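You operate a simulated robot arm through the tools that you are given. There is no shell and no other tool.

The job below is to be done with a simulated robot arm. You get a single attempt, and the scene is never put back.

TASK
Put things in order on the top of the bench with the vice. At the end: the teal driver stands where the clear oil bottle with a white cap stood; the cream maple ticket with a wooden foot is on the brown shut carton (marked "BOX 27"); the cream corner pad from the top of the bench with the vice stands where the cream maple ticket with a wooden foot stood; the clear oil bottle with a white cap stands where the cream corner pad stood; whatever was shut is shut again. Leave all else as you found it, and nothing knocked over.

It is judged by the outcome, as a careful person would: the job done as asked, and still so three seconds after it is handed in. It fails if anything else is knocked over, pushed out of place, dropped, spilled or broken. Lids that push on must go on centred and level and be pressed home; caps that screw on are set level and turned clockwise until they are tight.

THE ROBOT
A 6-joint arm with a two-finger parallel gripper, fixed in place. Base frame: the origin is at the foot of the arm, x ahead of it, y to its left, z up; the work surface is at about z = 0. Lengths are in m, angles in degrees, forces in N, time in s.
With the tool pointing down near the work surface it reaches from about 0.12 to 0.5 m from the base axis. Its first joint turns from -72.0 to 72.0 degrees. Payload 0.65 kg.
Tool frame: the origin (TCP) lies between the finger pads and is the grasp point; the fingertips stand 0.025 m ahead of it; z points along the fingers, y is the line along which they close. The gripper opens to 0.076 m. The fingers are 0.018 m wide and 0.01 m thick; the gripper's body (0.036 by 0.078 m) begins 0.045 m behind the TCP.
Orientation is that of the tool frame in the base frame, as [roll, pitch, yaw] about the fixed x, y, z axes, in that order (R = Rz(yaw) Ry(pitch) Rx(roll)). With the fingers straight down and closing along the base's y, the tool's x points along the base's -x, its y along +y and its z along -z.

THE INTERFACE
- The arm moves only by the tool nudge_tool. Its arguments are lists of equal length, an entry for each row: "jaw": the closure in counts, from 0 (fully open) to 255 (shut); "delta_pos": the shift along the base's x, y, z in m, a list of three; "rotation": the turn, a rotation vector about the base's x, y, z in degrees, a list of three. In form: {"jaw": [jaw, ...], "delta_pos": [[dx, dy, dz], ...], "rotation": [[ax, ay, az], ...]}. A call has 1 to 20 rows; each row is the pose to reach, as a shift and turn from the pose commanded when the call began. A row lasts 0.2 s, in which the tool goes at most 0.05 m and 8.6 degrees; a call with a longer step from one row to the next is refused whole, and so is a gripper value outside its range. A pose out of reach is approached as far as the arm can. The call stops where the force on the tool passes 40 N (or 10 N more than at its start, if that is more) or the arm is blocked; 0.2 s more then pass. The fingers move at their own pace (about 0.108 m/s each) and stop on an object; they squeeze with about 31 N. The grip force told is the motor's: it shows also when the fingers shut on nothing. Time passes only in rows, and 0.2 s behind the last, so rows that repeat a pose let the fingers close. It gives the time, the measured TCP pose, the force on the tool (base axes), the opening and the grip force at its end, in the units of the frame above (readings bear some noise), with the torque about the TCP (base axes, N m) and any sound that the robot's microphone picked up.
- Cameras (640 x 400 px; columns grow to the right, rows downward): "scene" is fixed at [0.0487, 0.2624, 0.41]; the picture's right is [-0.85, -0.53, 0.00], its down [-0.28, 0.45, -0.85] and it looks along [0.45, -0.72, -0.53] (base axes); focal length 214 px, centre (320, 200). "wrist" rides on the gripper at [0.058, 0.011, -0.081] in the tool frame; the picture's right is [-0.18, 0.98, 0.00], its down [-0.75, -0.14, -0.64] and it looks along [-0.63, -0.12, 0.77] (tool axes); focal length 243 px, centre (320, 200). There is no depth. A picture from a camera that has moved, and an enlarged one, comes with that camera's place and axes in the base frame and with its lens.
- snapshot(camera): a new picture of that camera. The clock stands still meanwhile.
- close_up(camera, box): a new picture of the part [left, top, right, bottom] of that camera's present view, enlarged. The clock stands still meanwhile.
- sign_off(): hands the job in; it is judged then, once.

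Nothing tells you positions but the pictures and the camera data. Unless the task says otherwise, let go and move clear before handing in.

The tools are called after "Request:" as name(argument=value, ...) on one line, values as JSON. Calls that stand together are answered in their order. nudge_tool: Moves the arm, as the interface text tells. Its arguments: {"type":"object","properties":{"jaw":{"type":"array","items":{"type":"number"}},"delta_pos":{"type":"array","items":{"type":"array","items":{"type":"number"}}},"rotation":{"type":"array","items":{"type":"array","items":{"type":"number"}}}},"required":["jaw","delta_pos","rotation"]} The other tools are called the same way: snapshot (camera) takes a picture; close_up (camera, box) takes an enlarged picture of a part of a camera's view; sign_off () hands the job in.

At the start:

```text
time_s: 0.0
ee_pos: [0.284, -0.0063, 0.3784]
orientation: [-180.0, 0.1, -180.0]
contact_force: [-0.3, -0.1, -0.5]
ft_torque: [0.01, -0.01, -0.01]
finger_gap: 0.0761
grasp_force: 0.1
```

scene: 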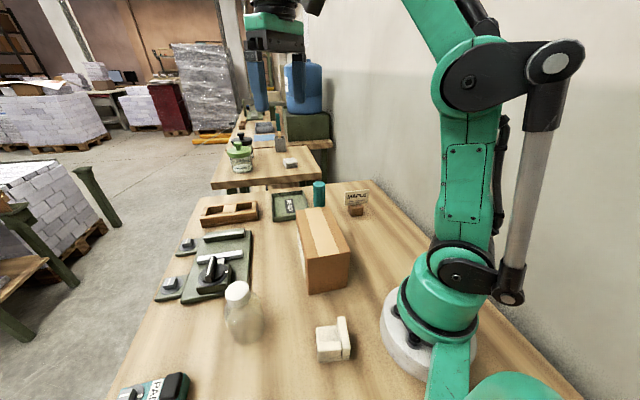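
wrist: 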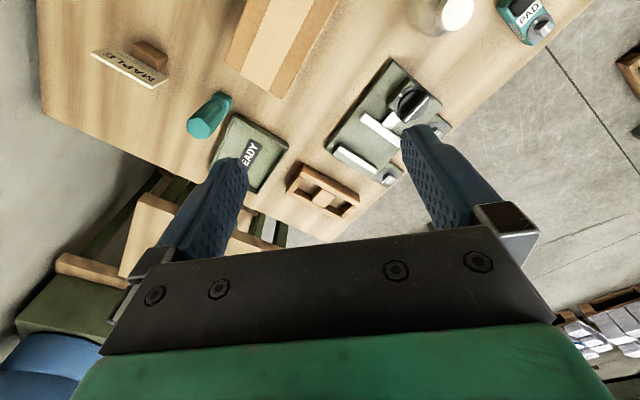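

I see a bench with a vice, a clear bottle, a carton, a maple ticket, a teal driver, and a cream corner pad. I'll look closer at everything before moving.

Request:
close_up(camera="scene", box=[260, 160, 400, 248])

Request:
close_up(camera="scene", box=[200, 260, 380, 372])

Request:
close_up(camera="scene", box=[140, 190, 300, 300])

Request:
close_up(camera="wrist", box=[60, 20, 300, 200])

Request:
close_up(camera="wrist", box=[300, 0, 600, 200])

```text
4.55 times, centred on (330, 204) of scene
camera zoom: at [0.0487, 0.2624, 0.41], right [-0.85, -0.53, 0.0], down [-0.28, 0.45, -0.85], along [0.45, -0.72, -0.53], focal length 975 px, centre (274, 182)
```

zoom: 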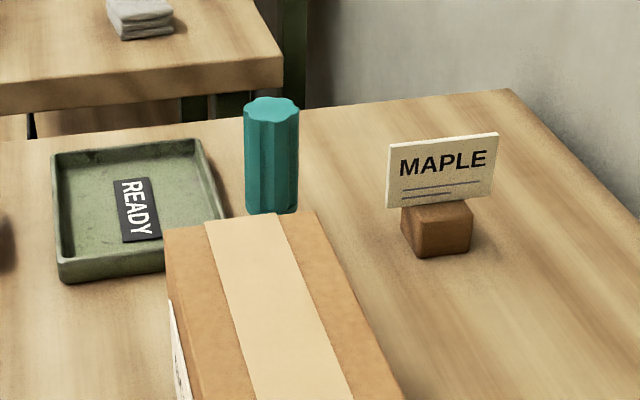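

```text
3.56 times, centred on (290, 316) of scene
camera zoom: at [0.0487, 0.2624, 0.41], right [-0.85, -0.53, 0.0], down [-0.28, 0.45, -0.85], along [0.45, -0.72, -0.53], focal length 763 px, centre (427, -212)
```

zoom: 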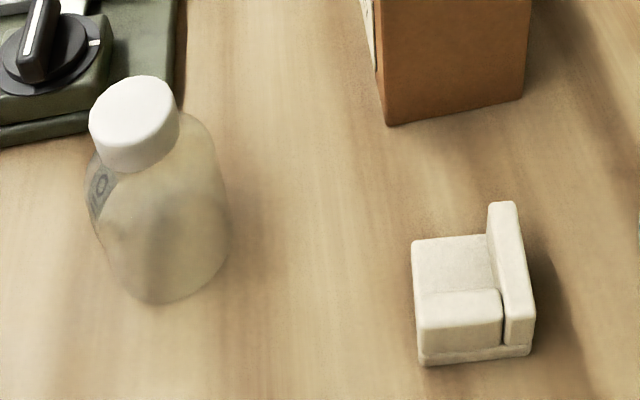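

```text
3.64 times, centred on (220, 245) of scene
camera zoom: at [0.0487, 0.2624, 0.41], right [-0.85, -0.53, 0.0], down [-0.28, 0.45, -0.85], along [0.45, -0.72, -0.53], focal length 780 px, centre (684, 36)
```

zoom: 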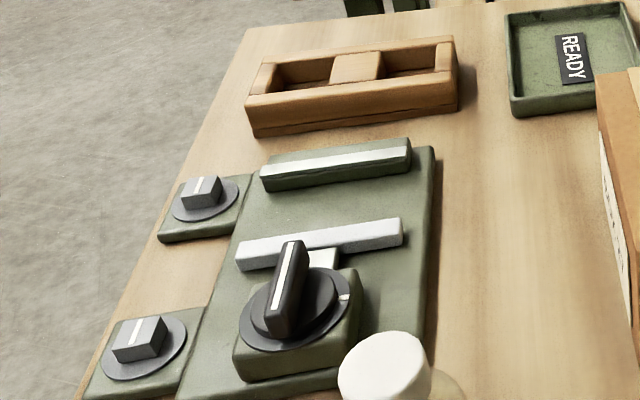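

```text
2.22 times, centred on (180, 110) of wrist
camera zoom: at [0.2263, 0.0043, 0.461], right [0.18, 0.98, 0.0], down [0.75, -0.14, 0.64], along [0.63, -0.12, -0.77], focal length 539 px, centre (631, 400)
```

zoom: 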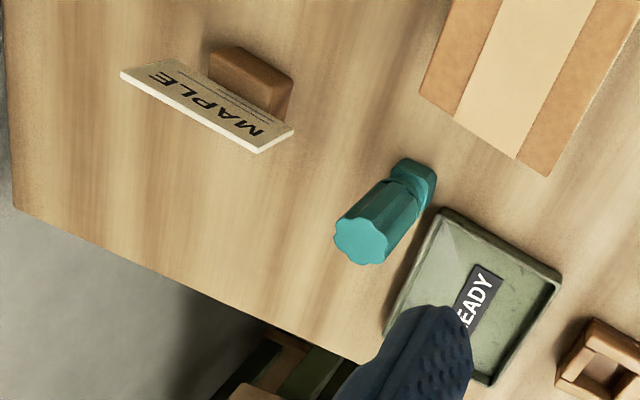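

```text
2.00 times, centred on (450, 100) of wrist
camera zoom: at [0.2263, 0.0043, 0.461], right [0.18, 0.98, 0.0], down [0.75, -0.14, 0.64], along [0.63, -0.12, -0.77], focal length 485 px, centre (60, 400)
```

zoom: 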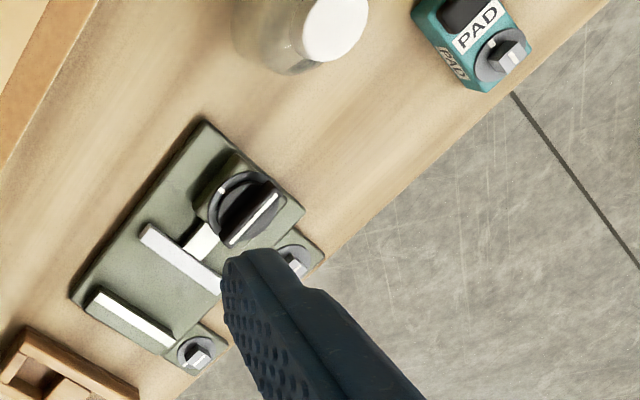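

The ticket looks to be near (0.25, -0.29), the driver near (0.34, -0.20), and the carton top is centred near (0.25, -0.06) about 0.09 high. The bottle is near (0.27, 0.15) and the pad near (0.12, 0.10). I'll start with the ticket, moving above it at a safe height for a better look.

Request:
nudge_tool(jaw=[0, 0, 0, 0, 0, 0, 0, 0, 0, 0], delta_pos=[[-0.003, -0.028, -0.01], [-0.006, -0.056, -0.02], [-0.009, -0.084, -0.03], [-0.012, -0.112, -0.04], [-0.015, -0.14, -0.05], [-0.018, -0.168, -0.07], [-0.021, -0.196, -0.09], [-0.024, -0.224, -0.11], [-0.027, -0.252, -0.13], [-0.03, -0.28, -0.15]], rotation=[[0, 0, 5.1], [0, 0, 10.2], [0, 0, 15.3], [0, 0, 20.4], [0, 0, 25.5], [0, 0, 30.6], [0, 0, 35.7], [0, 0, 40.8], [0, 0, 45.9], [0, 0, 51]])

Request:
snapshot(camera="wrist")

Request:
snapshot(camera="scene")

```text
time_s: 2.2
ee_pos: [0.2547, -0.2857, 0.2294]
orientation: [-180.0, 0.0, -128.9]
contact_force: [1.1, 0.0, 0.0]
ft_torque: [0.02, 0.01, -0.01]
finger_gap: 0.0758
grasp_force: 0.1
```

```text
taken
camera wrist: at [0.2097, -0.3245, 0.3104], right [-0.65, 0.76, 0.0], down [0.58, 0.5, 0.64], along [0.49, 0.42, -0.77], focal length 243 px, centre (320, 200)
```

wrist: 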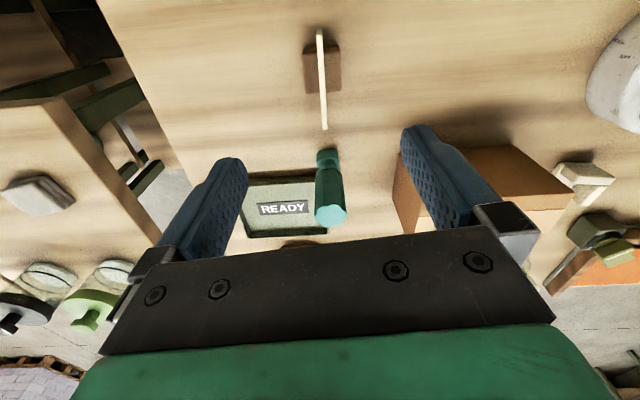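

```text
taken
```

scene: 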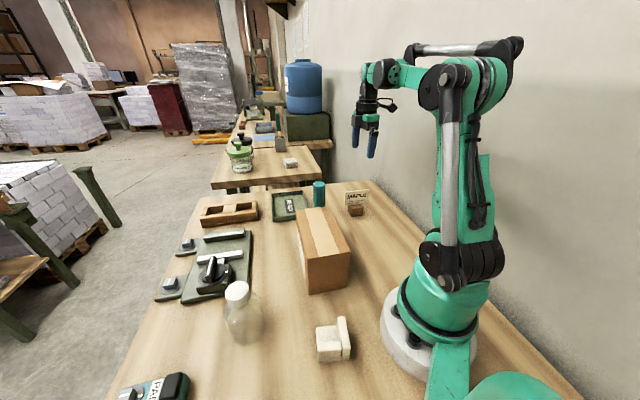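

The ticket card is nearly edge-on between the fingers, so the yaw looks about right. I'll zoom in to measure the ticket and the driver.

Request:
close_up(camera="wrist", box=[270, 10, 398, 140])

Request:
close_up(camera="scene", box=[300, 165, 380, 225])

Request:
close_up(camera="wrist", box=[240, 130, 400, 250])

```text
3.08 times, centred on (334, 75) of wrist
camera zoom: at [0.2097, -0.3245, 0.3104], right [-0.65, 0.76, 0.0], down [0.58, 0.5, 0.64], along [0.49, 0.42, -0.77], focal length 746 px, centre (277, 585)
```

zoom: 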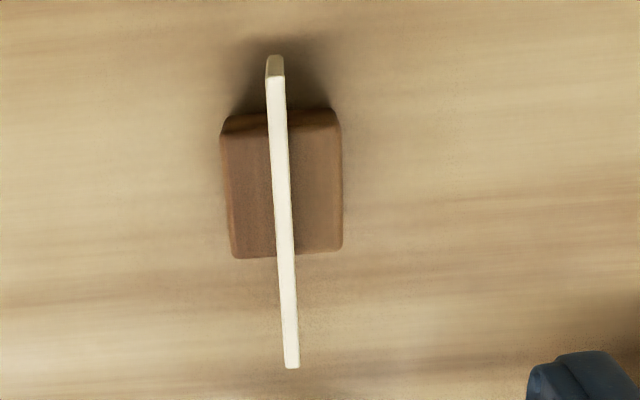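

```text
6.67 times, centred on (340, 195) of scene
camera zoom: at [0.0487, 0.2624, 0.41], right [-0.85, -0.53, 0.0], down [-0.28, 0.45, -0.85], along [0.45, -0.72, -0.53], focal length 1430 px, centre (187, 233)
```

zoom: 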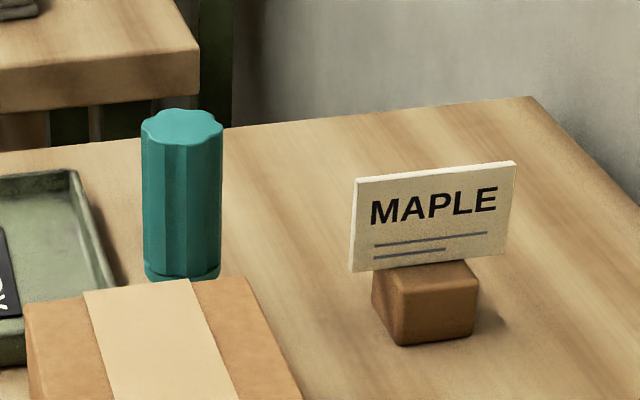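

```text
3.33 times, centred on (320, 190) of wrist
camera zoom: at [0.2097, -0.3245, 0.3104], right [-0.65, 0.76, 0.0], down [0.58, 0.5, 0.64], along [0.49, 0.42, -0.77], focal length 809 px, centre (320, 233)
```

zoom: 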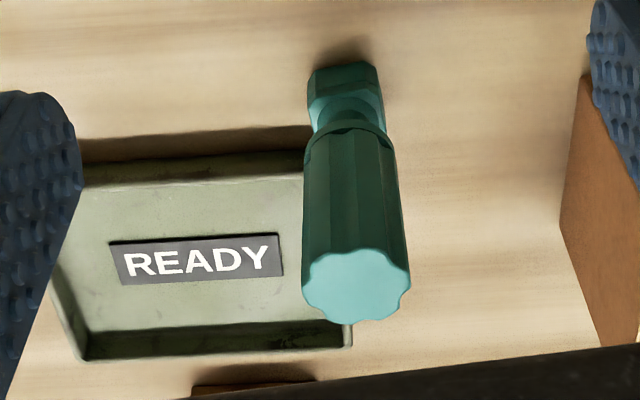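

The ticket is centred at about (0.255, -0.2835). Its card runs at about 45° with its top near z=0.087, and the foot is about 0.038 square. I'll turn back 6°, come partway down and check the centring.

Request:
nudge_tool(jaw=[0, 0, 0, 0, 0], delta_pos=[[0.0, 0.001, -0.02], [0.0, 0.0025, -0.04], [0.0, 0.0025, -0.06], [0.0, 0.0025, -0.08], [0.0, 0.0025, -0.09]], rotation=[[0, 0, -2], [0, 0, -4], [0, 0, -6], [0, 0, -6], [0, 0, -6]])

Request:
snapshot(camera="wrist")

Request:
close_up(camera="scene", box=[300, 125, 420, 225])

```text
time_s: 3.4
ee_pos: [0.2538, -0.2842, 0.1379]
orientation: [180.0, 0.0, -135.0]
contact_force: [-0.2, -0.2, 0.7]
ft_torque: [0.01, 0.01, -0.04]
finger_gap: 0.076
grasp_force: 0.1
```

```text
taken
camera wrist: at [0.2056, -0.3177, 0.2197], right [-0.56, 0.83, 0.0], down [0.63, 0.43, 0.64], along [0.53, 0.36, -0.77], focal length 243 px, centre (320, 200)
```

wrist: 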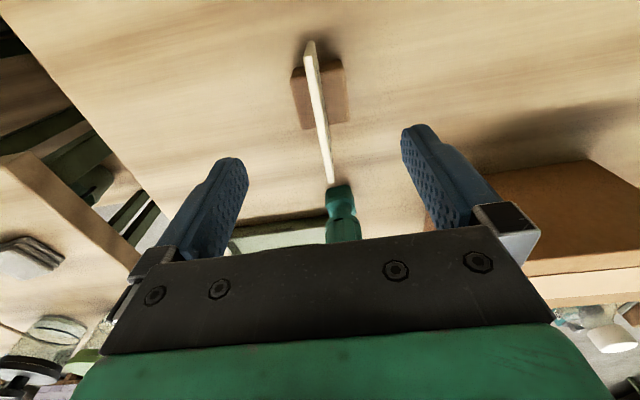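

```text
4.00 times, centred on (360, 175) of scene
camera zoom: at [0.0487, 0.2624, 0.41], right [-0.85, -0.53, 0.0], down [-0.28, 0.45, -0.85], along [0.45, -0.72, -0.53], focal length 858 px, centre (160, 300)
```

zoom: 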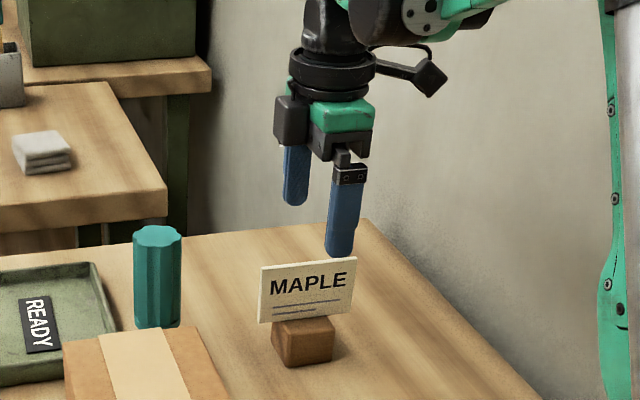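

The card is centred between the fingers to within about 1 mm. I'll go down to grip the card faces above the foot and close.

Request:
nudge_tool(jaw=[0, 0, 0, 0, 120, 180, 255, 255, 255], delta_pos=[[-0.0008, 0.0003, -0.02], [-0.0008, 0.0003, -0.04], [-0.0008, 0.0003, -0.06], [-0.0008, 0.0003, -0.068], [-0.0008, 0.0003, -0.068], [-0.0008, 0.0003, -0.068], [-0.0008, 0.0003, -0.068], [-0.0008, 0.0003, -0.068], [-0.0008, 0.0003, -0.068]], rotation=[[0, 0, 0], [0, 0, 0], [0, 0, 0], [0, 0, 0], [0, 0, 0], [0, 0, 0], [0, 0, 0], [0, 0, 0], [0, 0, 0]])

Request:
snapshot(camera="wrist")

Request:
close_up(camera="scene", box=[300, 145, 400, 225])

```text
time_s: 5.4
ee_pos: [0.2532, -0.2844, 0.0701]
orientation: [180.0, 0.2, -135.1]
contact_force: [-0.1, -0.8, 0.3]
ft_torque: [-0.01, 0.03, -0.01]
finger_gap: 0.0044
grasp_force: 27.6
```

```text
taken
camera wrist: at [0.205, -0.3179, 0.1518], right [-0.56, 0.83, 0.0], down [0.63, 0.43, 0.64], along [0.53, 0.36, -0.77], focal length 243 px, centre (320, 200)
```

wrist: 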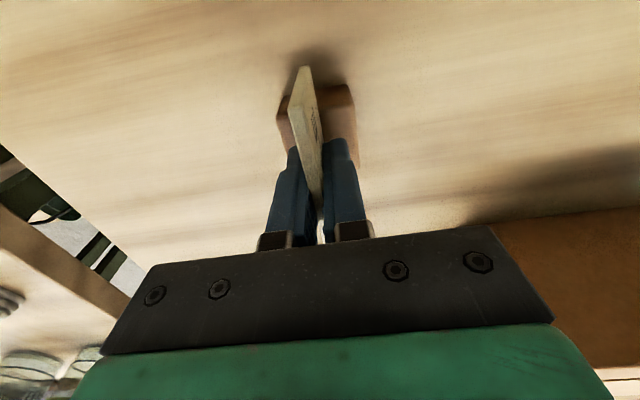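

```text
5.00 times, centred on (350, 185) of scene
camera zoom: at [0.0487, 0.2624, 0.41], right [-0.85, -0.53, 0.0], down [-0.28, 0.45, -0.85], along [0.45, -0.72, -0.53], focal length 1072 px, centre (170, 275)
```

zoom: 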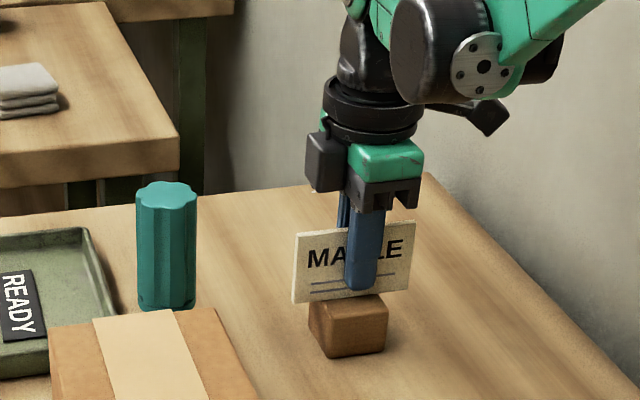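

The card is gripped (gap 4.4 mm). I'll lift it straight up and check that the foot comes with it.

Request:
nudge_tool(jaw=[255, 255, 255, 255, 255, 255, 255], delta_pos=[[0, 0, 0.005], [0, 0, 0.015], [0, 0, 0.035], [0, 0, 0.065], [0, 0, 0.095], [0, 0, 0.125], [0, 0, 0.15]], rotation=[[0, 0, 0], [0, 0, 0], [0, 0, 0], [0, 0, 0], [0, 0, 0], [0, 0, 0], [0, 0, 0]])

Request:
snapshot(camera="scene")

Request:
snapshot(camera="wrist")

Request:
close_up(camera="scene", box=[320, 90, 420, 170])

```text
time_s: 7.0
ee_pos: [0.2554, -0.2848, 0.2229]
orientation: [-179.8, 0.2, -134.9]
contact_force: [-0.4, 0.0, -1.4]
ft_torque: [-0.02, 0.0, 0.02]
finger_gap: 0.0045
grasp_force: 27.5
```

```text
taken
```

scene: 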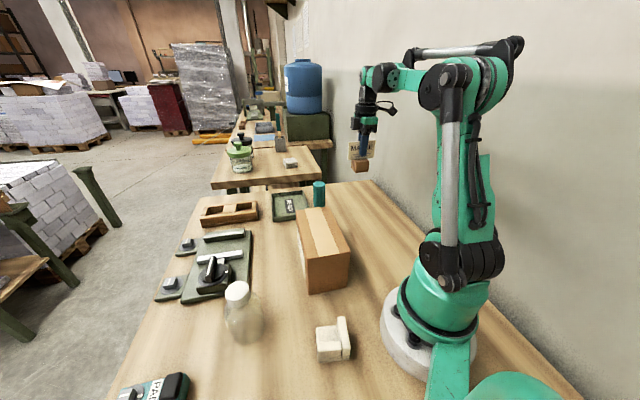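

```text
taken
camera wrist: at [0.2061, -0.3185, 0.3041], right [-0.56, 0.83, 0.0], down [0.63, 0.43, 0.64], along [0.53, 0.36, -0.77], focal length 243 px, centre (320, 200)
```

wrist: 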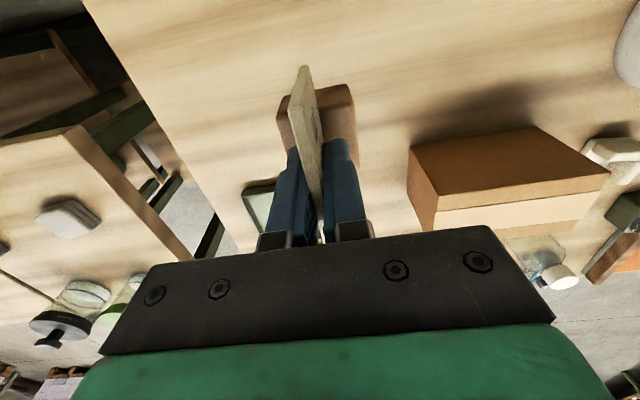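

```text
5.00 times, centred on (370, 130) of scene
camera zoom: at [0.0487, 0.2624, 0.41], right [-0.85, -0.53, 0.0], down [-0.28, 0.45, -0.85], along [0.45, -0.72, -0.53], focal length 1072 px, centre (70, 550)
```

zoom: 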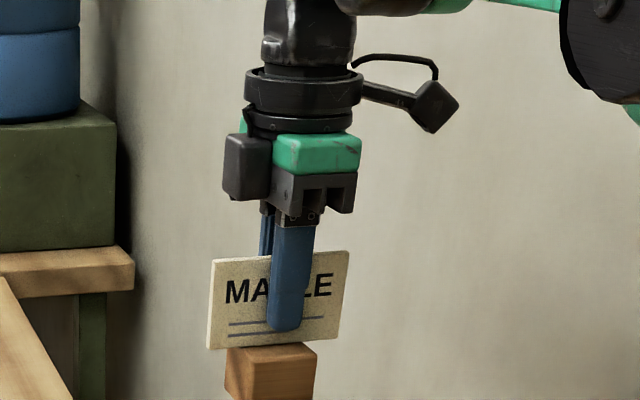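

The whole ticket came up cleanly. Next I'll carry it level to above the middle of the carton.

Request:
nudge_tool(jaw=[255, 255, 255, 255, 255, 255, 255, 255, 255, 255], delta_pos=[[0, 0.015, 0.01], [-0.001, 0.04, 0.02], [-0.001, 0.068, 0.02], [-0.002, 0.096, 0.02], [-0.003, 0.124, 0.02], [-0.004, 0.152, 0.02], [-0.005, 0.18, 0.02], [-0.005, 0.205, 0.02], [-0.005, 0.22, 0.02], [-0.005, 0.227, 0.02]], rotation=[[0, 0, 0], [0, 0, 0], [0, 0, 0], [0, 0, 0], [0, 0, 0], [0, 0, 0], [0, 0, 0], [0, 0, 0], [0, 0, 0], [0, 0, 0]])

Request:
snapshot(camera="scene")

Request:
snapshot(camera="wrist")

Request:
close_up(camera="scene", box=[260, 130, 400, 300])

```text
time_s: 9.2
ee_pos: [0.2477, -0.0569, 0.239]
orientation: [180.0, 0.1, -135.1]
contact_force: [0.1, 0.1, 0.2]
ft_torque: [-0.01, 0.01, 0.0]
finger_gap: 0.0043
grasp_force: 27.9
```

```text
taken
```

scene: 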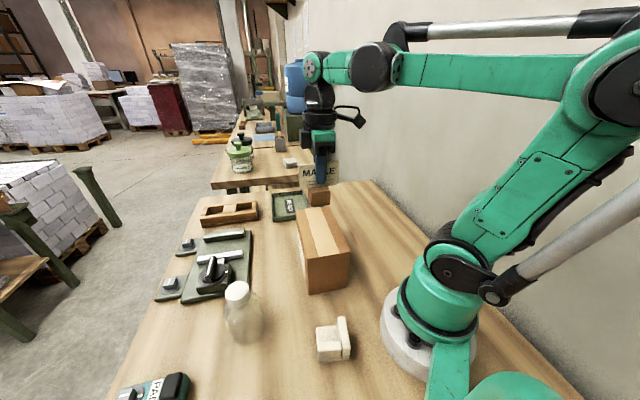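

```text
taken
camera wrist: at [0.1999, -0.0895, 0.3215], right [-0.56, 0.83, 0.0], down [0.63, 0.43, 0.64], along [0.53, 0.36, -0.77], focal length 243 px, centre (320, 200)
```

wrist: 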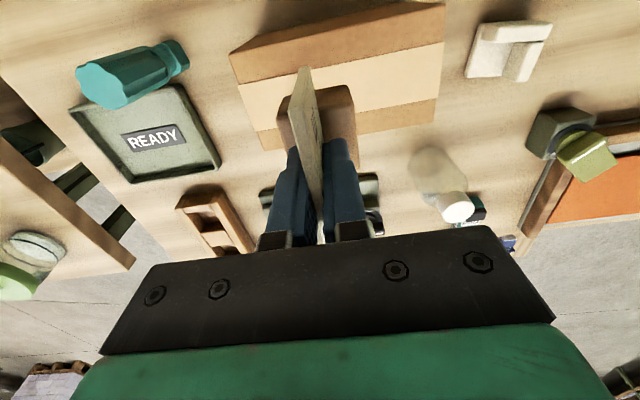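

```text
2.35 times, centred on (330, 215) of scene
camera zoom: at [0.0487, 0.2624, 0.41], right [-0.85, -0.53, 0.0], down [-0.28, 0.45, -0.85], along [0.45, -0.72, -0.53], focal length 505 px, centre (296, 165)
```

zoom: 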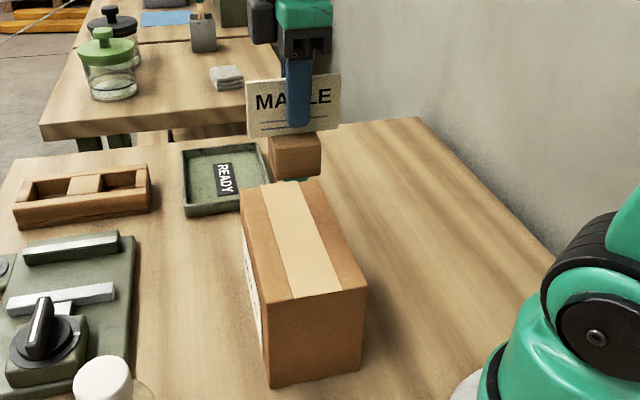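

The carton top measures about z=0.105, centred near (0.242, -0.047). I'll shift over its centre and come down to just above the expected contact height.

Request:
nudge_tool(jaw=[255, 255, 255, 255], delta_pos=[[-0.006, 0.01, -0.01], [-0.006, 0.01, -0.025], [-0.006, 0.01, -0.038], [-0.006, 0.01, -0.045]], rotation=[[0, 0, 0], [0, 0, 0], [0, 0, 0], [0, 0, 0]])

Request:
close_up(camera="scene", box=[270, 150, 380, 300])

Request:
snapshot(camera="wrist")

```text
time_s: 10.2
ee_pos: [0.2433, -0.0468, 0.1958]
orientation: [-180.0, 0.1, -135.0]
contact_force: [0.6, -0.2, 0.5]
ft_torque: [-0.01, 0.03, -0.02]
finger_gap: 0.0042
grasp_force: 27.6
```

```text
2.67 times, centred on (325, 225) of scene
camera zoom: at [0.0487, 0.2624, 0.41], right [-0.85, -0.53, 0.0], down [-0.28, 0.45, -0.85], along [0.45, -0.72, -0.53], focal length 572 px, centre (307, 133)
```

zoom: 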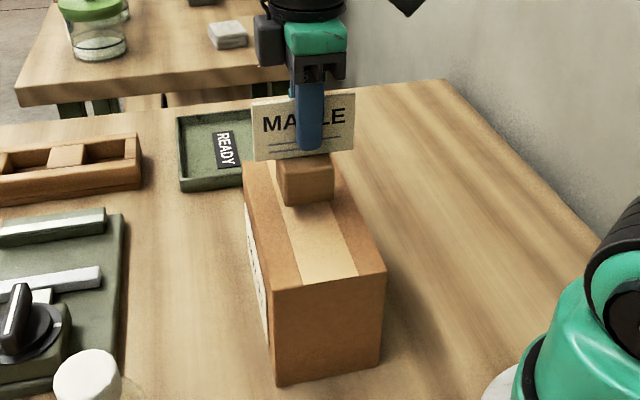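

```text
taken
camera wrist: at [0.1937, -0.0805, 0.2772], right [-0.56, 0.83, 0.0], down [0.63, 0.43, 0.64], along [0.53, 0.36, -0.77], focal length 243 px, centre (320, 200)
```

wrist: 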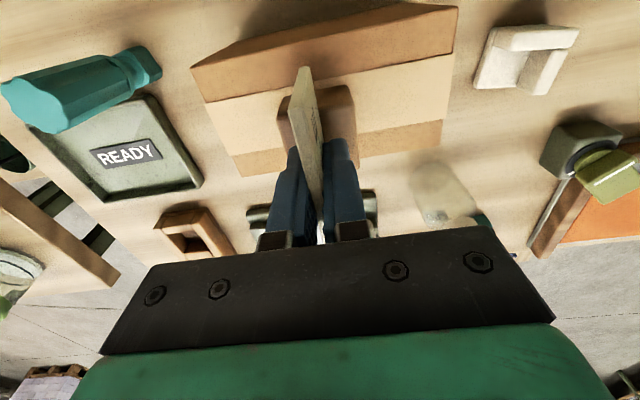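

The foot hangs above the tape line near the carton's middle. I'll come down slowly and watch the force for contact.

Request:
nudge_tool(jaw=[255, 255, 255, 255], delta_pos=[[0, 0, -0.005], [0, 0, -0.009], [0, 0, -0.012], [0, 0, -0.014]], rotation=[[0, 0, 0], [0, 0, 0], [0, 0, 0], [0, 0, 0]])

Request:
close_up(camera="scene", box=[290, 170, 370, 230])

```text
time_s: 11.2
ee_pos: [0.242, -0.0467, 0.1819]
orientation: [180.0, 0.0, -135.0]
contact_force: [-0.2, -0.2, -0.3]
ft_torque: [0.0, 0.0, -0.02]
finger_gap: 0.0043
grasp_force: 27.6
```

```text
6.67 times, centred on (330, 200) of scene
camera zoom: at [0.0487, 0.2624, 0.41], right [-0.85, -0.53, 0.0], down [-0.28, 0.45, -0.85], along [0.45, -0.72, -0.53], focal length 1430 px, centre (253, 200)
```

zoom: 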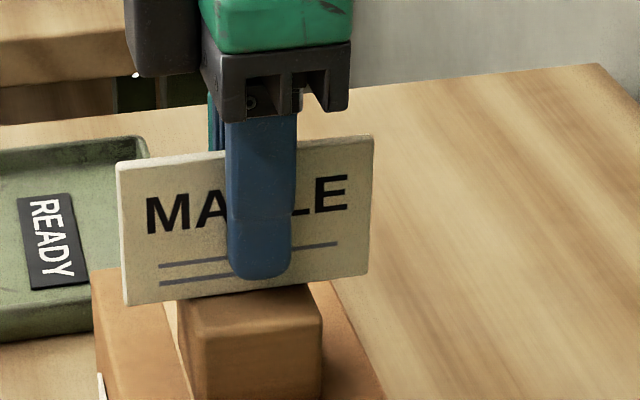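

Request:
nudge_tool(jaw=[255, 255, 255], delta_pos=[[0, 0, -0.002], [0, 0, -0.004], [0, 0, -0.004]], rotation=[[0, 0, 0], [0, 0, 0], [0, 0, 0]])

Request:
close_up(camera="scene", box=[280, 185, 360, 245])

```text
time_s: 12.0
ee_pos: [0.2425, -0.0464, 0.1796]
orientation: [180.0, 0.1, -135.0]
contact_force: [-4.1, 1.4, 27.0]
ft_torque: [0.07, 0.11, 0.0]
finger_gap: 0.0042
grasp_force: 27.8
```

```text
6.67 times, centred on (320, 215) of scene
camera zoom: at [0.0486, 0.2624, 0.41], right [-0.85, -0.53, 0.0], down [-0.28, 0.45, -0.85], along [0.45, -0.72, -0.53], focal length 1430 px, centre (320, 100)
```

zoom: 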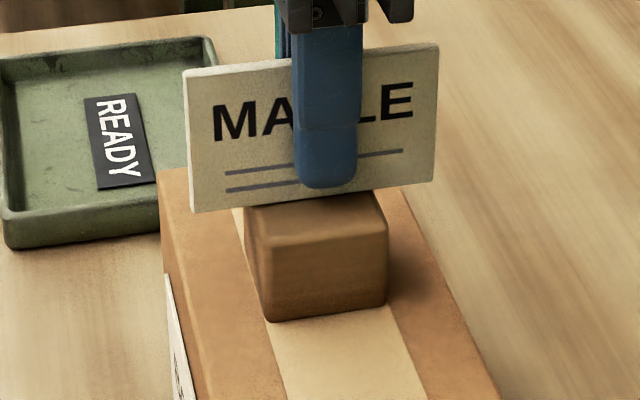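

There is contact at 27 N, so the foot is on the carton. I'll ease up 2 mm to unload it before letting go.

Request:
nudge_tool(jaw=[255, 255], delta_pos=[[0, 0, 0.0015], [0, 0, 0.002]], rotation=[[0, 0, 0], [0, 0, 0]])

```text
time_s: 12.6
ee_pos: [0.2422, -0.0461, 0.1811]
orientation: [-180.0, 0.1, -135.0]
contact_force: [0.2, -0.5, -0.6]
ft_torque: [0.01, 0.02, 0.0]
finger_gap: 0.0045
grasp_force: 27.5
```

Request:
nudge_tool(jaw=[255, 255], delta_pos=[[0, 0, -0.0008], [0, 0, -0.001]], rotation=[[0, 0, 0], [0, 0, 0]])

```text
time_s: 13.2
ee_pos: [0.2431, -0.0466, 0.1793]
orientation: [179.9, 0.0, -135.0]
contact_force: [0.5, 1.0, 8.8]
ft_torque: [0.04, 0.0, 0.01]
finger_gap: 0.0045
grasp_force: 27.4
```

Light contact now. I'll open the fingers gently and rise straight up.

Request:
nudge_tool(jaw=[225, 190, 150, 110, 110, 110, 110, 110, 110], delta_pos=[[0, 0, 0], [0, 0, 0], [0, 0, 0], [0, 0, 0], [0, 0, 0], [0, 0, 0.02], [0, 0, 0.05], [0, 0, 0.08], [0, 0, 0.1]], rotation=[[0, 0, 0], [0, 0, 0], [0, 0, 0], [0, 0, 0], [0, 0, 0], [0, 0, 0], [0, 0, 0], [0, 0, 0], [0, 0, 0]])

Request:
snapshot(camera="scene")

Request:
snapshot(camera="wrist")

Request:
close_up(camera="scene", box=[270, 165, 380, 300])

```text
time_s: 15.2
ee_pos: [0.2437, -0.0473, 0.2814]
orientation: [-179.9, 0.1, -135.0]
contact_force: [0.1, 0.1, 0.7]
ft_torque: [0.01, 0.0, 0.01]
finger_gap: 0.0433
grasp_force: 0.1
```

```text
taken
```

scene: 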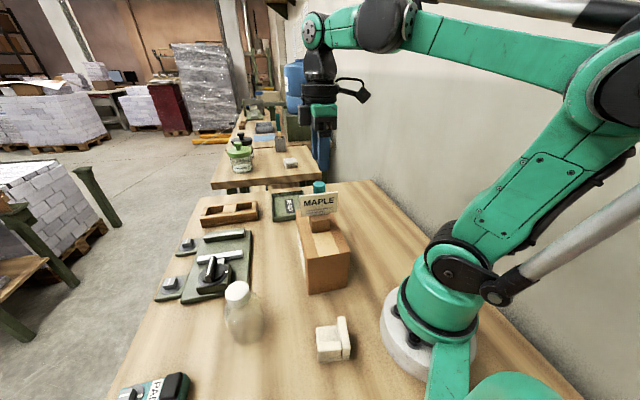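

```text
taken
camera wrist: at [0.1944, -0.0817, 0.3619], right [-0.56, 0.83, 0.0], down [0.63, 0.43, 0.64], along [0.53, 0.36, -0.77], focal length 243 px, centre (320, 200)
```

wrist: 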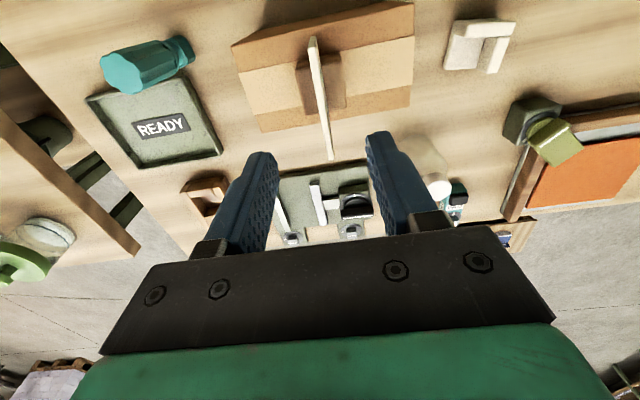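

```text
2.96 times, centred on (325, 232) of scene
camera zoom: at [0.0487, 0.2624, 0.41], right [-0.85, -0.53, 0.0], down [-0.28, 0.45, -0.85], along [0.45, -0.72, -0.53], focal length 636 px, centre (305, 104)
```

zoom: 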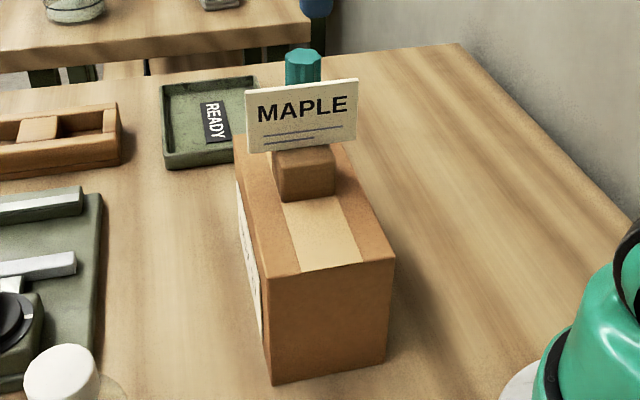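

The ticket stands upright on the carton. Next is the cream corner pad, so I'll look at it from here before moving over it.

Request:
close_up(camera="wrist", box=[420, 0, 540, 90])

Request:
close_up(camera="scene", box=[300, 305, 370, 370])

```text
4.44 times, centred on (480, 45) of wrist
camera zoom: at [0.1944, -0.0817, 0.3619], right [-0.56, 0.83, 0.0], down [0.63, 0.43, 0.64], along [0.53, 0.36, -0.77], focal length 1078 px, centre (-391, 889)
```

zoom: 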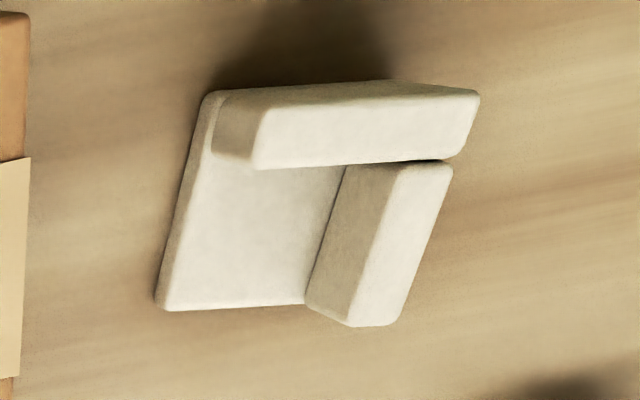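

```text
6.15 times, centred on (335, 338) of scene
camera zoom: at [0.0487, 0.2624, 0.41], right [-0.85, -0.53, 0.0], down [-0.28, 0.45, -0.85], along [0.45, -0.72, -0.53], focal length 1320 px, centre (228, -646)
```

zoom: 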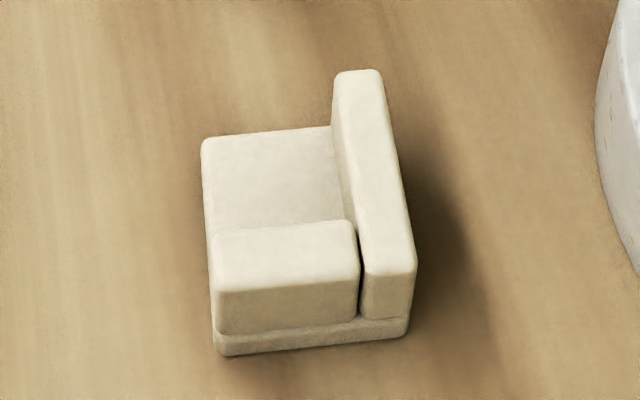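

The pad is a square of about 0.05 m centred near (0.129, 0.097). It has two upright walls about 0.037 tall that meet at the corner nearest (0.093, 0.101), and its edges run at 37°. I'll move above it at height with the tool aligned and look again.

Request:
nudge_tool(jaw=[110, 80, 40, 0, 0, 0, 0, 0], delta_pos=[[-0.015, 0.016, 0.0], [-0.03, 0.034, 0.0], [-0.048, 0.053, 0.0], [-0.066, 0.073, 0.0], [-0.084, 0.093, -0.01], [-0.102, 0.112, -0.03], [-0.115, 0.126, -0.05], [-0.1254, 0.1357, -0.07]], rotation=[[0, 0, -1], [0, 0, -2], [0, 0, -3], [0, 0, -4], [0, 0, -5], [0, 0, -6], [0, 0, -7], [0, 0, -8]])

Request:
snapshot(camera="wrist")

Request:
snapshot(camera="scene")

```text
time_s: 17.0
ee_pos: [0.1181, 0.089, 0.2078]
orientation: [180.0, 0.2, -143.1]
contact_force: [0.5, 0.6, 0.6]
ft_torque: [0.02, 0.02, 0.04]
finger_gap: 0.0764
grasp_force: 0.0
```

```text
taken
camera wrist: at [0.0647, 0.063, 0.2904], right [-0.44, 0.9, 0.0], down [0.69, 0.34, 0.64], along [0.58, 0.29, -0.77], focal length 243 px, centre (320, 200)
```

wrist: 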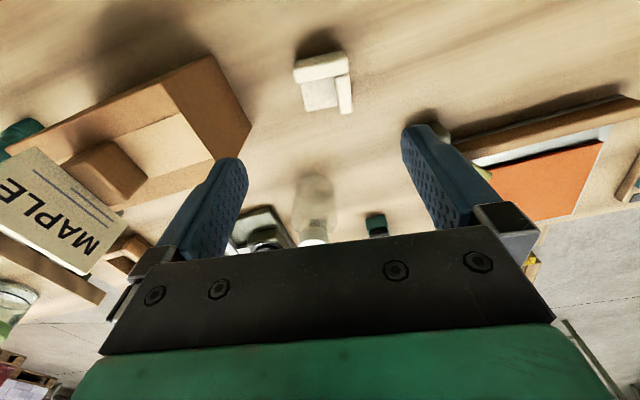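

```text
taken
```

scene: 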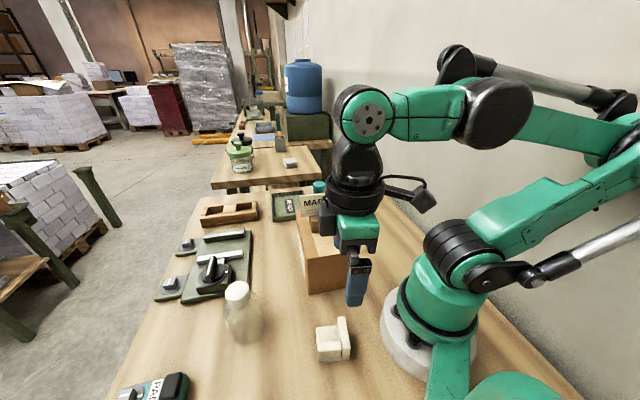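

Request:
close_up(camera="wrist", box=[270, 30, 380, 130])

Request:
close_up(camera="wrist", box=[230, 150, 400, 250])

```text
4.00 times, centred on (325, 80) of wrist
camera zoom: at [0.0647, 0.063, 0.2904], right [-0.44, 0.9, 0.0], down [0.69, 0.34, 0.64], along [0.58, 0.29, -0.77], focal length 970 px, centre (300, 680)
```

zoom: 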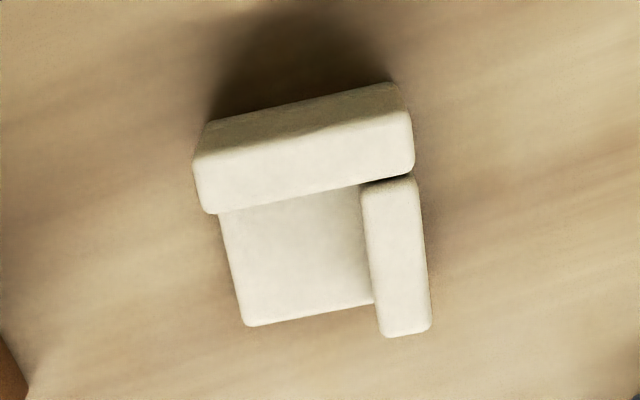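

```text
3.76 times, centred on (315, 200) of wrist
camera zoom: at [0.0647, 0.063, 0.2904], right [-0.44, 0.9, 0.0], down [0.69, 0.34, 0.64], along [0.58, 0.29, -0.77], focal length 913 px, centre (339, 200)
```

zoom: 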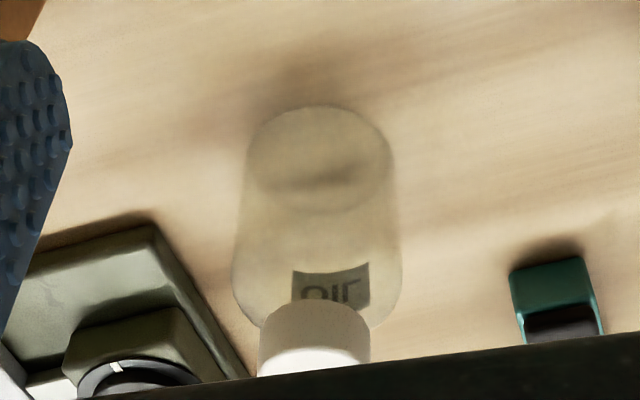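

The pad centre works out to about (0.127, 0.099) at 37°. I'll grip along the full-length wall with the fingers closing across its 50 mm ends, and stop partway down to check alignment.

Request:
nudge_tool(jaw=[0, 0, 0, 0, 0], delta_pos=[[-0.0016, 0.0023, -0.03], [-0.0016, 0.0023, -0.06], [-0.0016, 0.0023, -0.09], [-0.0016, 0.0023, -0.11], [-0.0016, 0.0023, -0.12]], rotation=[[0, 0, 0], [0, 0, 0], [0, 0, 0], [0, 0, 0], [0, 0, 0]])

Request:
snapshot(camera="wrist")

Request:
close_up(camera="scene", box=[290, 240, 400, 380])

```text
time_s: 18.2
ee_pos: [0.1157, 0.0911, 0.0884]
orientation: [180.0, 0.2, -143.0]
contact_force: [0.8, -0.2, 0.1]
ft_torque: [0.02, 0.0, -0.01]
finger_gap: 0.0761
grasp_force: 0.0
```

```text
taken
camera wrist: at [0.0633, 0.0654, 0.1703], right [-0.44, 0.9, 0.0], down [0.69, 0.34, 0.64], along [0.58, 0.29, -0.77], focal length 243 px, centre (320, 200)
```

wrist: 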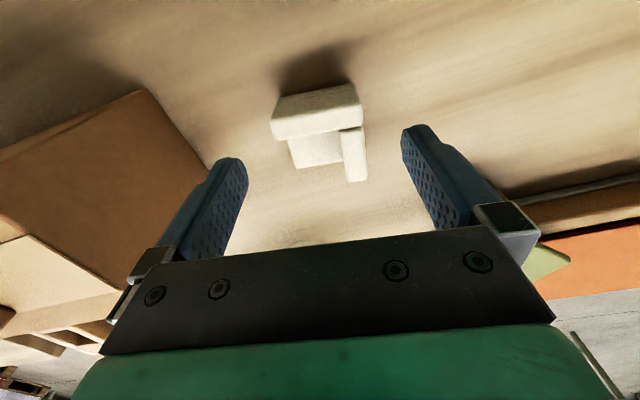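

```text
2.86 times, centred on (345, 310) of scene
camera zoom: at [0.0487, 0.2624, 0.41], right [-0.85, -0.53, 0.0], down [-0.28, 0.45, -0.85], along [0.45, -0.72, -0.53], focal length 613 px, centre (249, -114)
```

zoom: 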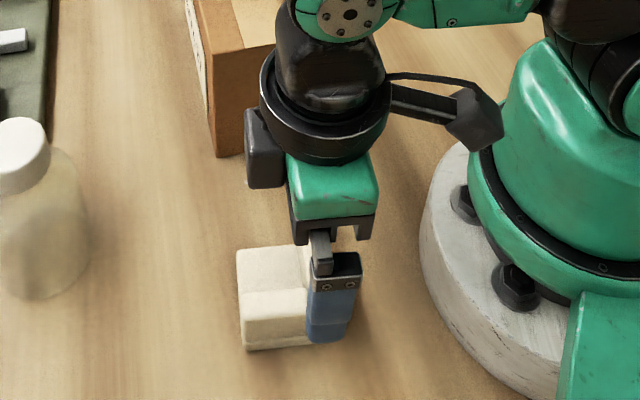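

Aligned to within about 2 mm. I'll go down to grip height and close.

Request:
nudge_tool(jaw=[0, 0, 0, 0, 0, 60, 120, 255, 255, 255], delta_pos=[[0.0006, -0.0008, -0.02], [0.0006, -0.0008, -0.04], [0.0006, -0.0008, -0.05], [0.0006, -0.0008, -0.056], [0.0006, -0.0008, -0.0574], [0.0006, -0.0008, -0.0574], [0.0006, -0.0008, -0.0574], [0.0006, -0.0008, -0.0574], [0.0006, -0.0008, -0.0574], [0.0006, -0.0008, -0.0574]], rotation=[[0, 0, 0], [0, 0, 0], [0, 0, 0], [0, 0, 0], [0, 0, 0], [0, 0, 0], [0, 0, 0], [0, 0, 0], [0, 0, 0], [0, 0, 0]])

Request:
snapshot(camera="wrist")

Request:
close_up(camera="scene", box=[290, 240, 400, 380])

```text
time_s: 20.4
ee_pos: [0.1259, 0.0997, 0.0463]
orientation: [-180.0, 0.0, -143.1]
contact_force: [0.1, 0.1, 0.3]
ft_torque: [-0.02, 0.0, -0.01]
finger_gap: 0.0125
grasp_force: 30.8
out of reach, approached as far as the arm can: row 3, 4, 5, 6, 7, 8, 9, 10
```

```text
taken
camera wrist: at [0.0742, 0.0727, 0.1272], right [-0.44, 0.9, 0.0], down [0.69, 0.34, 0.64], along [0.58, 0.29, -0.76], focal length 243 px, centre (320, 200)
```

wrist: 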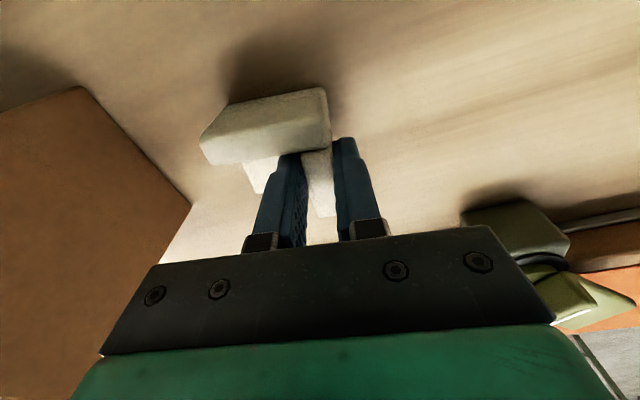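

```text
2.86 times, centred on (345, 310) of scene
camera zoom: at [0.0487, 0.2624, 0.41], right [-0.85, -0.53, 0.0], down [-0.28, 0.45, -0.85], along [0.45, -0.72, -0.53], focal length 613 px, centre (249, -114)
```

zoom: 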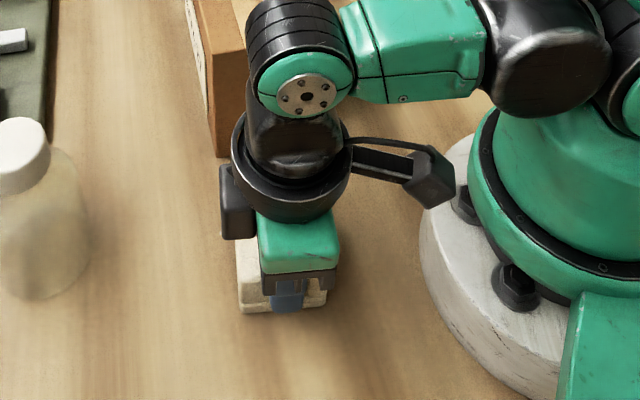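

The arm couldn't reach that far inward and stopped at (0.126, 0.100, 0.046), so the fingers closed on the other wall (12.5 mm gap) and slid the pad a little. The grip near the wall's middle is still sound. I'll lift it straight up and keep the pad's original centre noted as (0.127, 0.099).

Request:
nudge_tool(jaw=[255, 255, 255, 255, 255], delta_pos=[[0.0096, 0.0092, 0.0185], [0.0096, 0.0092, 0.0255], [0.0096, 0.0092, 0.04], [0.0096, 0.0092, 0.06], [0.0096, 0.0092, 0.08]], rotation=[[0, 0, 0], [0, 0, 0], [0, 0, 0], [0, 0, 0], [0, 0, 0]])

Request:
snapshot(camera="wrist")

Request:
snapshot(camera="scene")

Request:
close_up(camera="scene", box=[270, 200, 400, 340])

```text
time_s: 21.6
ee_pos: [0.1262, 0.0996, 0.1232]
orientation: [-179.9, 0.2, -143.1]
contact_force: [0.1, 0.5, 0.4]
ft_torque: [-0.03, -0.02, 0.02]
finger_gap: 0.0124
grasp_force: 30.6
```

```text
taken
camera wrist: at [0.0731, 0.074, 0.205], right [-0.44, 0.9, 0.0], down [0.69, 0.34, 0.64], along [0.58, 0.29, -0.77], focal length 243 px, centre (320, 200)
```

wrist: 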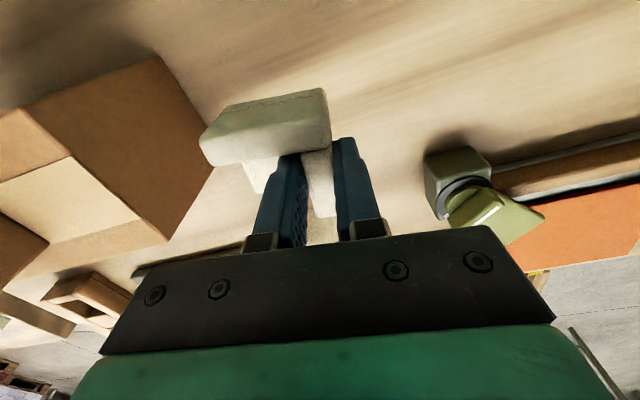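

```text
taken
```

scene: 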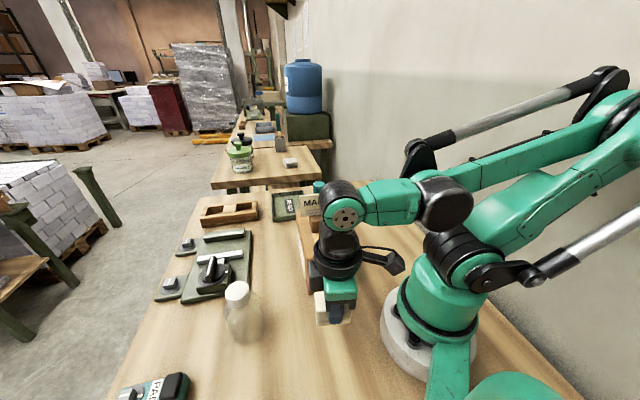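

```text
2.86 times, centred on (335, 270) of scene
camera zoom: at [0.0487, 0.2624, 0.41], right [-0.85, -0.53, 0.0], down [-0.28, 0.45, -0.85], along [0.45, -0.72, -0.53], focal length 613 px, centre (277, 0)
```

zoom: 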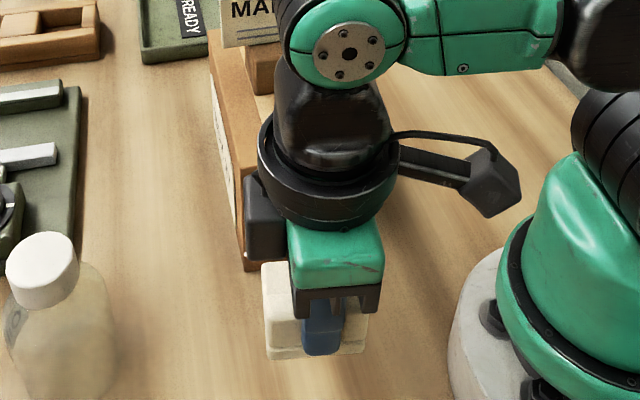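

Request:
close_up(camera="wrist", box=[180, 70, 380, 240])

```text
2.35 times, centred on (280, 155) of wrist
camera zoom: at [0.0731, 0.074, 0.205], right [-0.44, 0.9, 0.0], down [0.69, 0.34, 0.64], along [0.58, 0.29, -0.77], focal length 571 px, centre (414, 306)
```

zoom: 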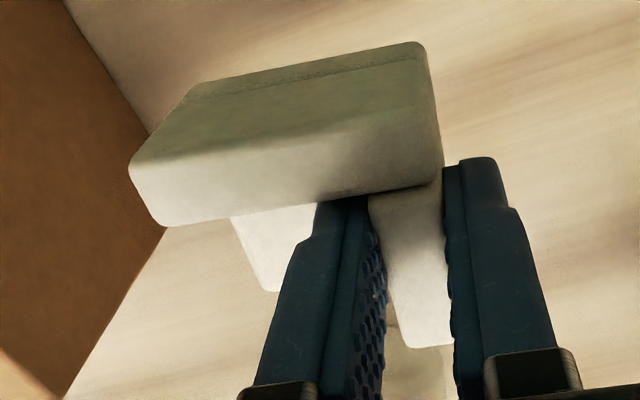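

The pad is held firmly by one wall. I'll raise it well above the ticket on the carton and carry it around to the ticket's old place at (0.254, -0.284).

Request:
nudge_tool(jaw=[255, 255, 255, 255, 255, 255, 255, 255, 255, 255, 255, 255, 255, 255], delta_pos=[[0.003, -0.003, 0.04], [0.008, -0.01, 0.08], [0.015, -0.02, 0.12], [0.022, -0.04, 0.15], [0.03, -0.07, 0.16], [0.0405, -0.106, 0.16], [0.051, -0.142, 0.16], [0.0615, -0.178, 0.16], [0.072, -0.214, 0.16], [0.0825, -0.25, 0.16], [0.093, -0.286, 0.16], [0.1035, -0.322, 0.16], [0.112, -0.35, 0.16], [0.1163, -0.3687, 0.16]], rotation=[[0, 0, 0], [0, 0, 0], [0, 0, 0], [0, 0, 0], [0, 0, 0], [0, 0, 0], [0, 0, 0], [0, 0, 0], [0, 0, 0], [0, 0, 0], [0, 0, 0], [0, 0, 0], [0, 0, 0], [0, 0, 0]])

Request:
snapshot(camera="scene")

Request:
snapshot(camera="wrist")

```text
time_s: 24.6
ee_pos: [0.2438, -0.2701, 0.2845]
orientation: [180.0, 0.1, -142.9]
contact_force: [0.5, 0.7, -0.2]
ft_torque: [-0.03, 0.0, -0.02]
finger_gap: 0.0124
grasp_force: 30.5
```

```text
taken
```

scene: 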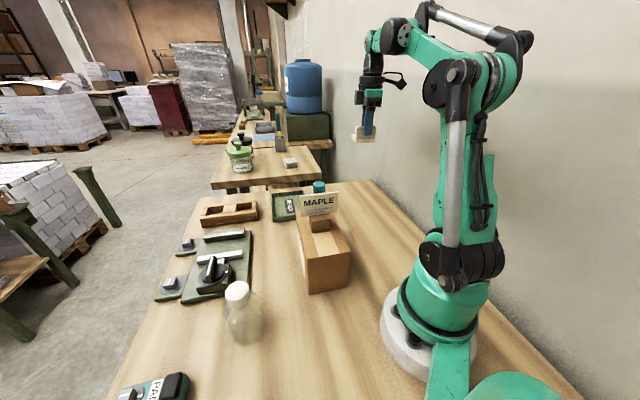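

```text
taken
camera wrist: at [0.1911, -0.2972, 0.3659], right [-0.45, 0.9, 0.0], down [0.69, 0.34, 0.64], along [0.58, 0.29, -0.77], focal length 243 px, centre (320, 200)
```

wrist: 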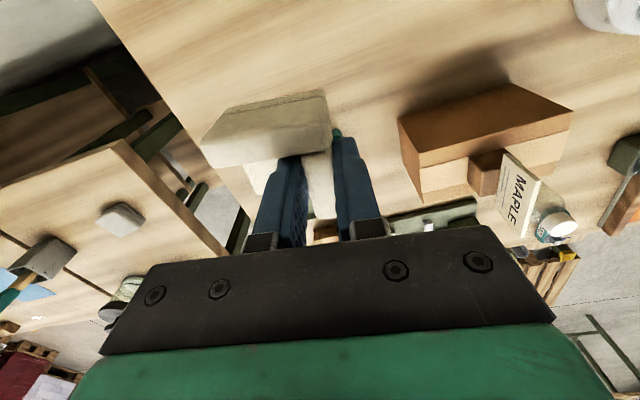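

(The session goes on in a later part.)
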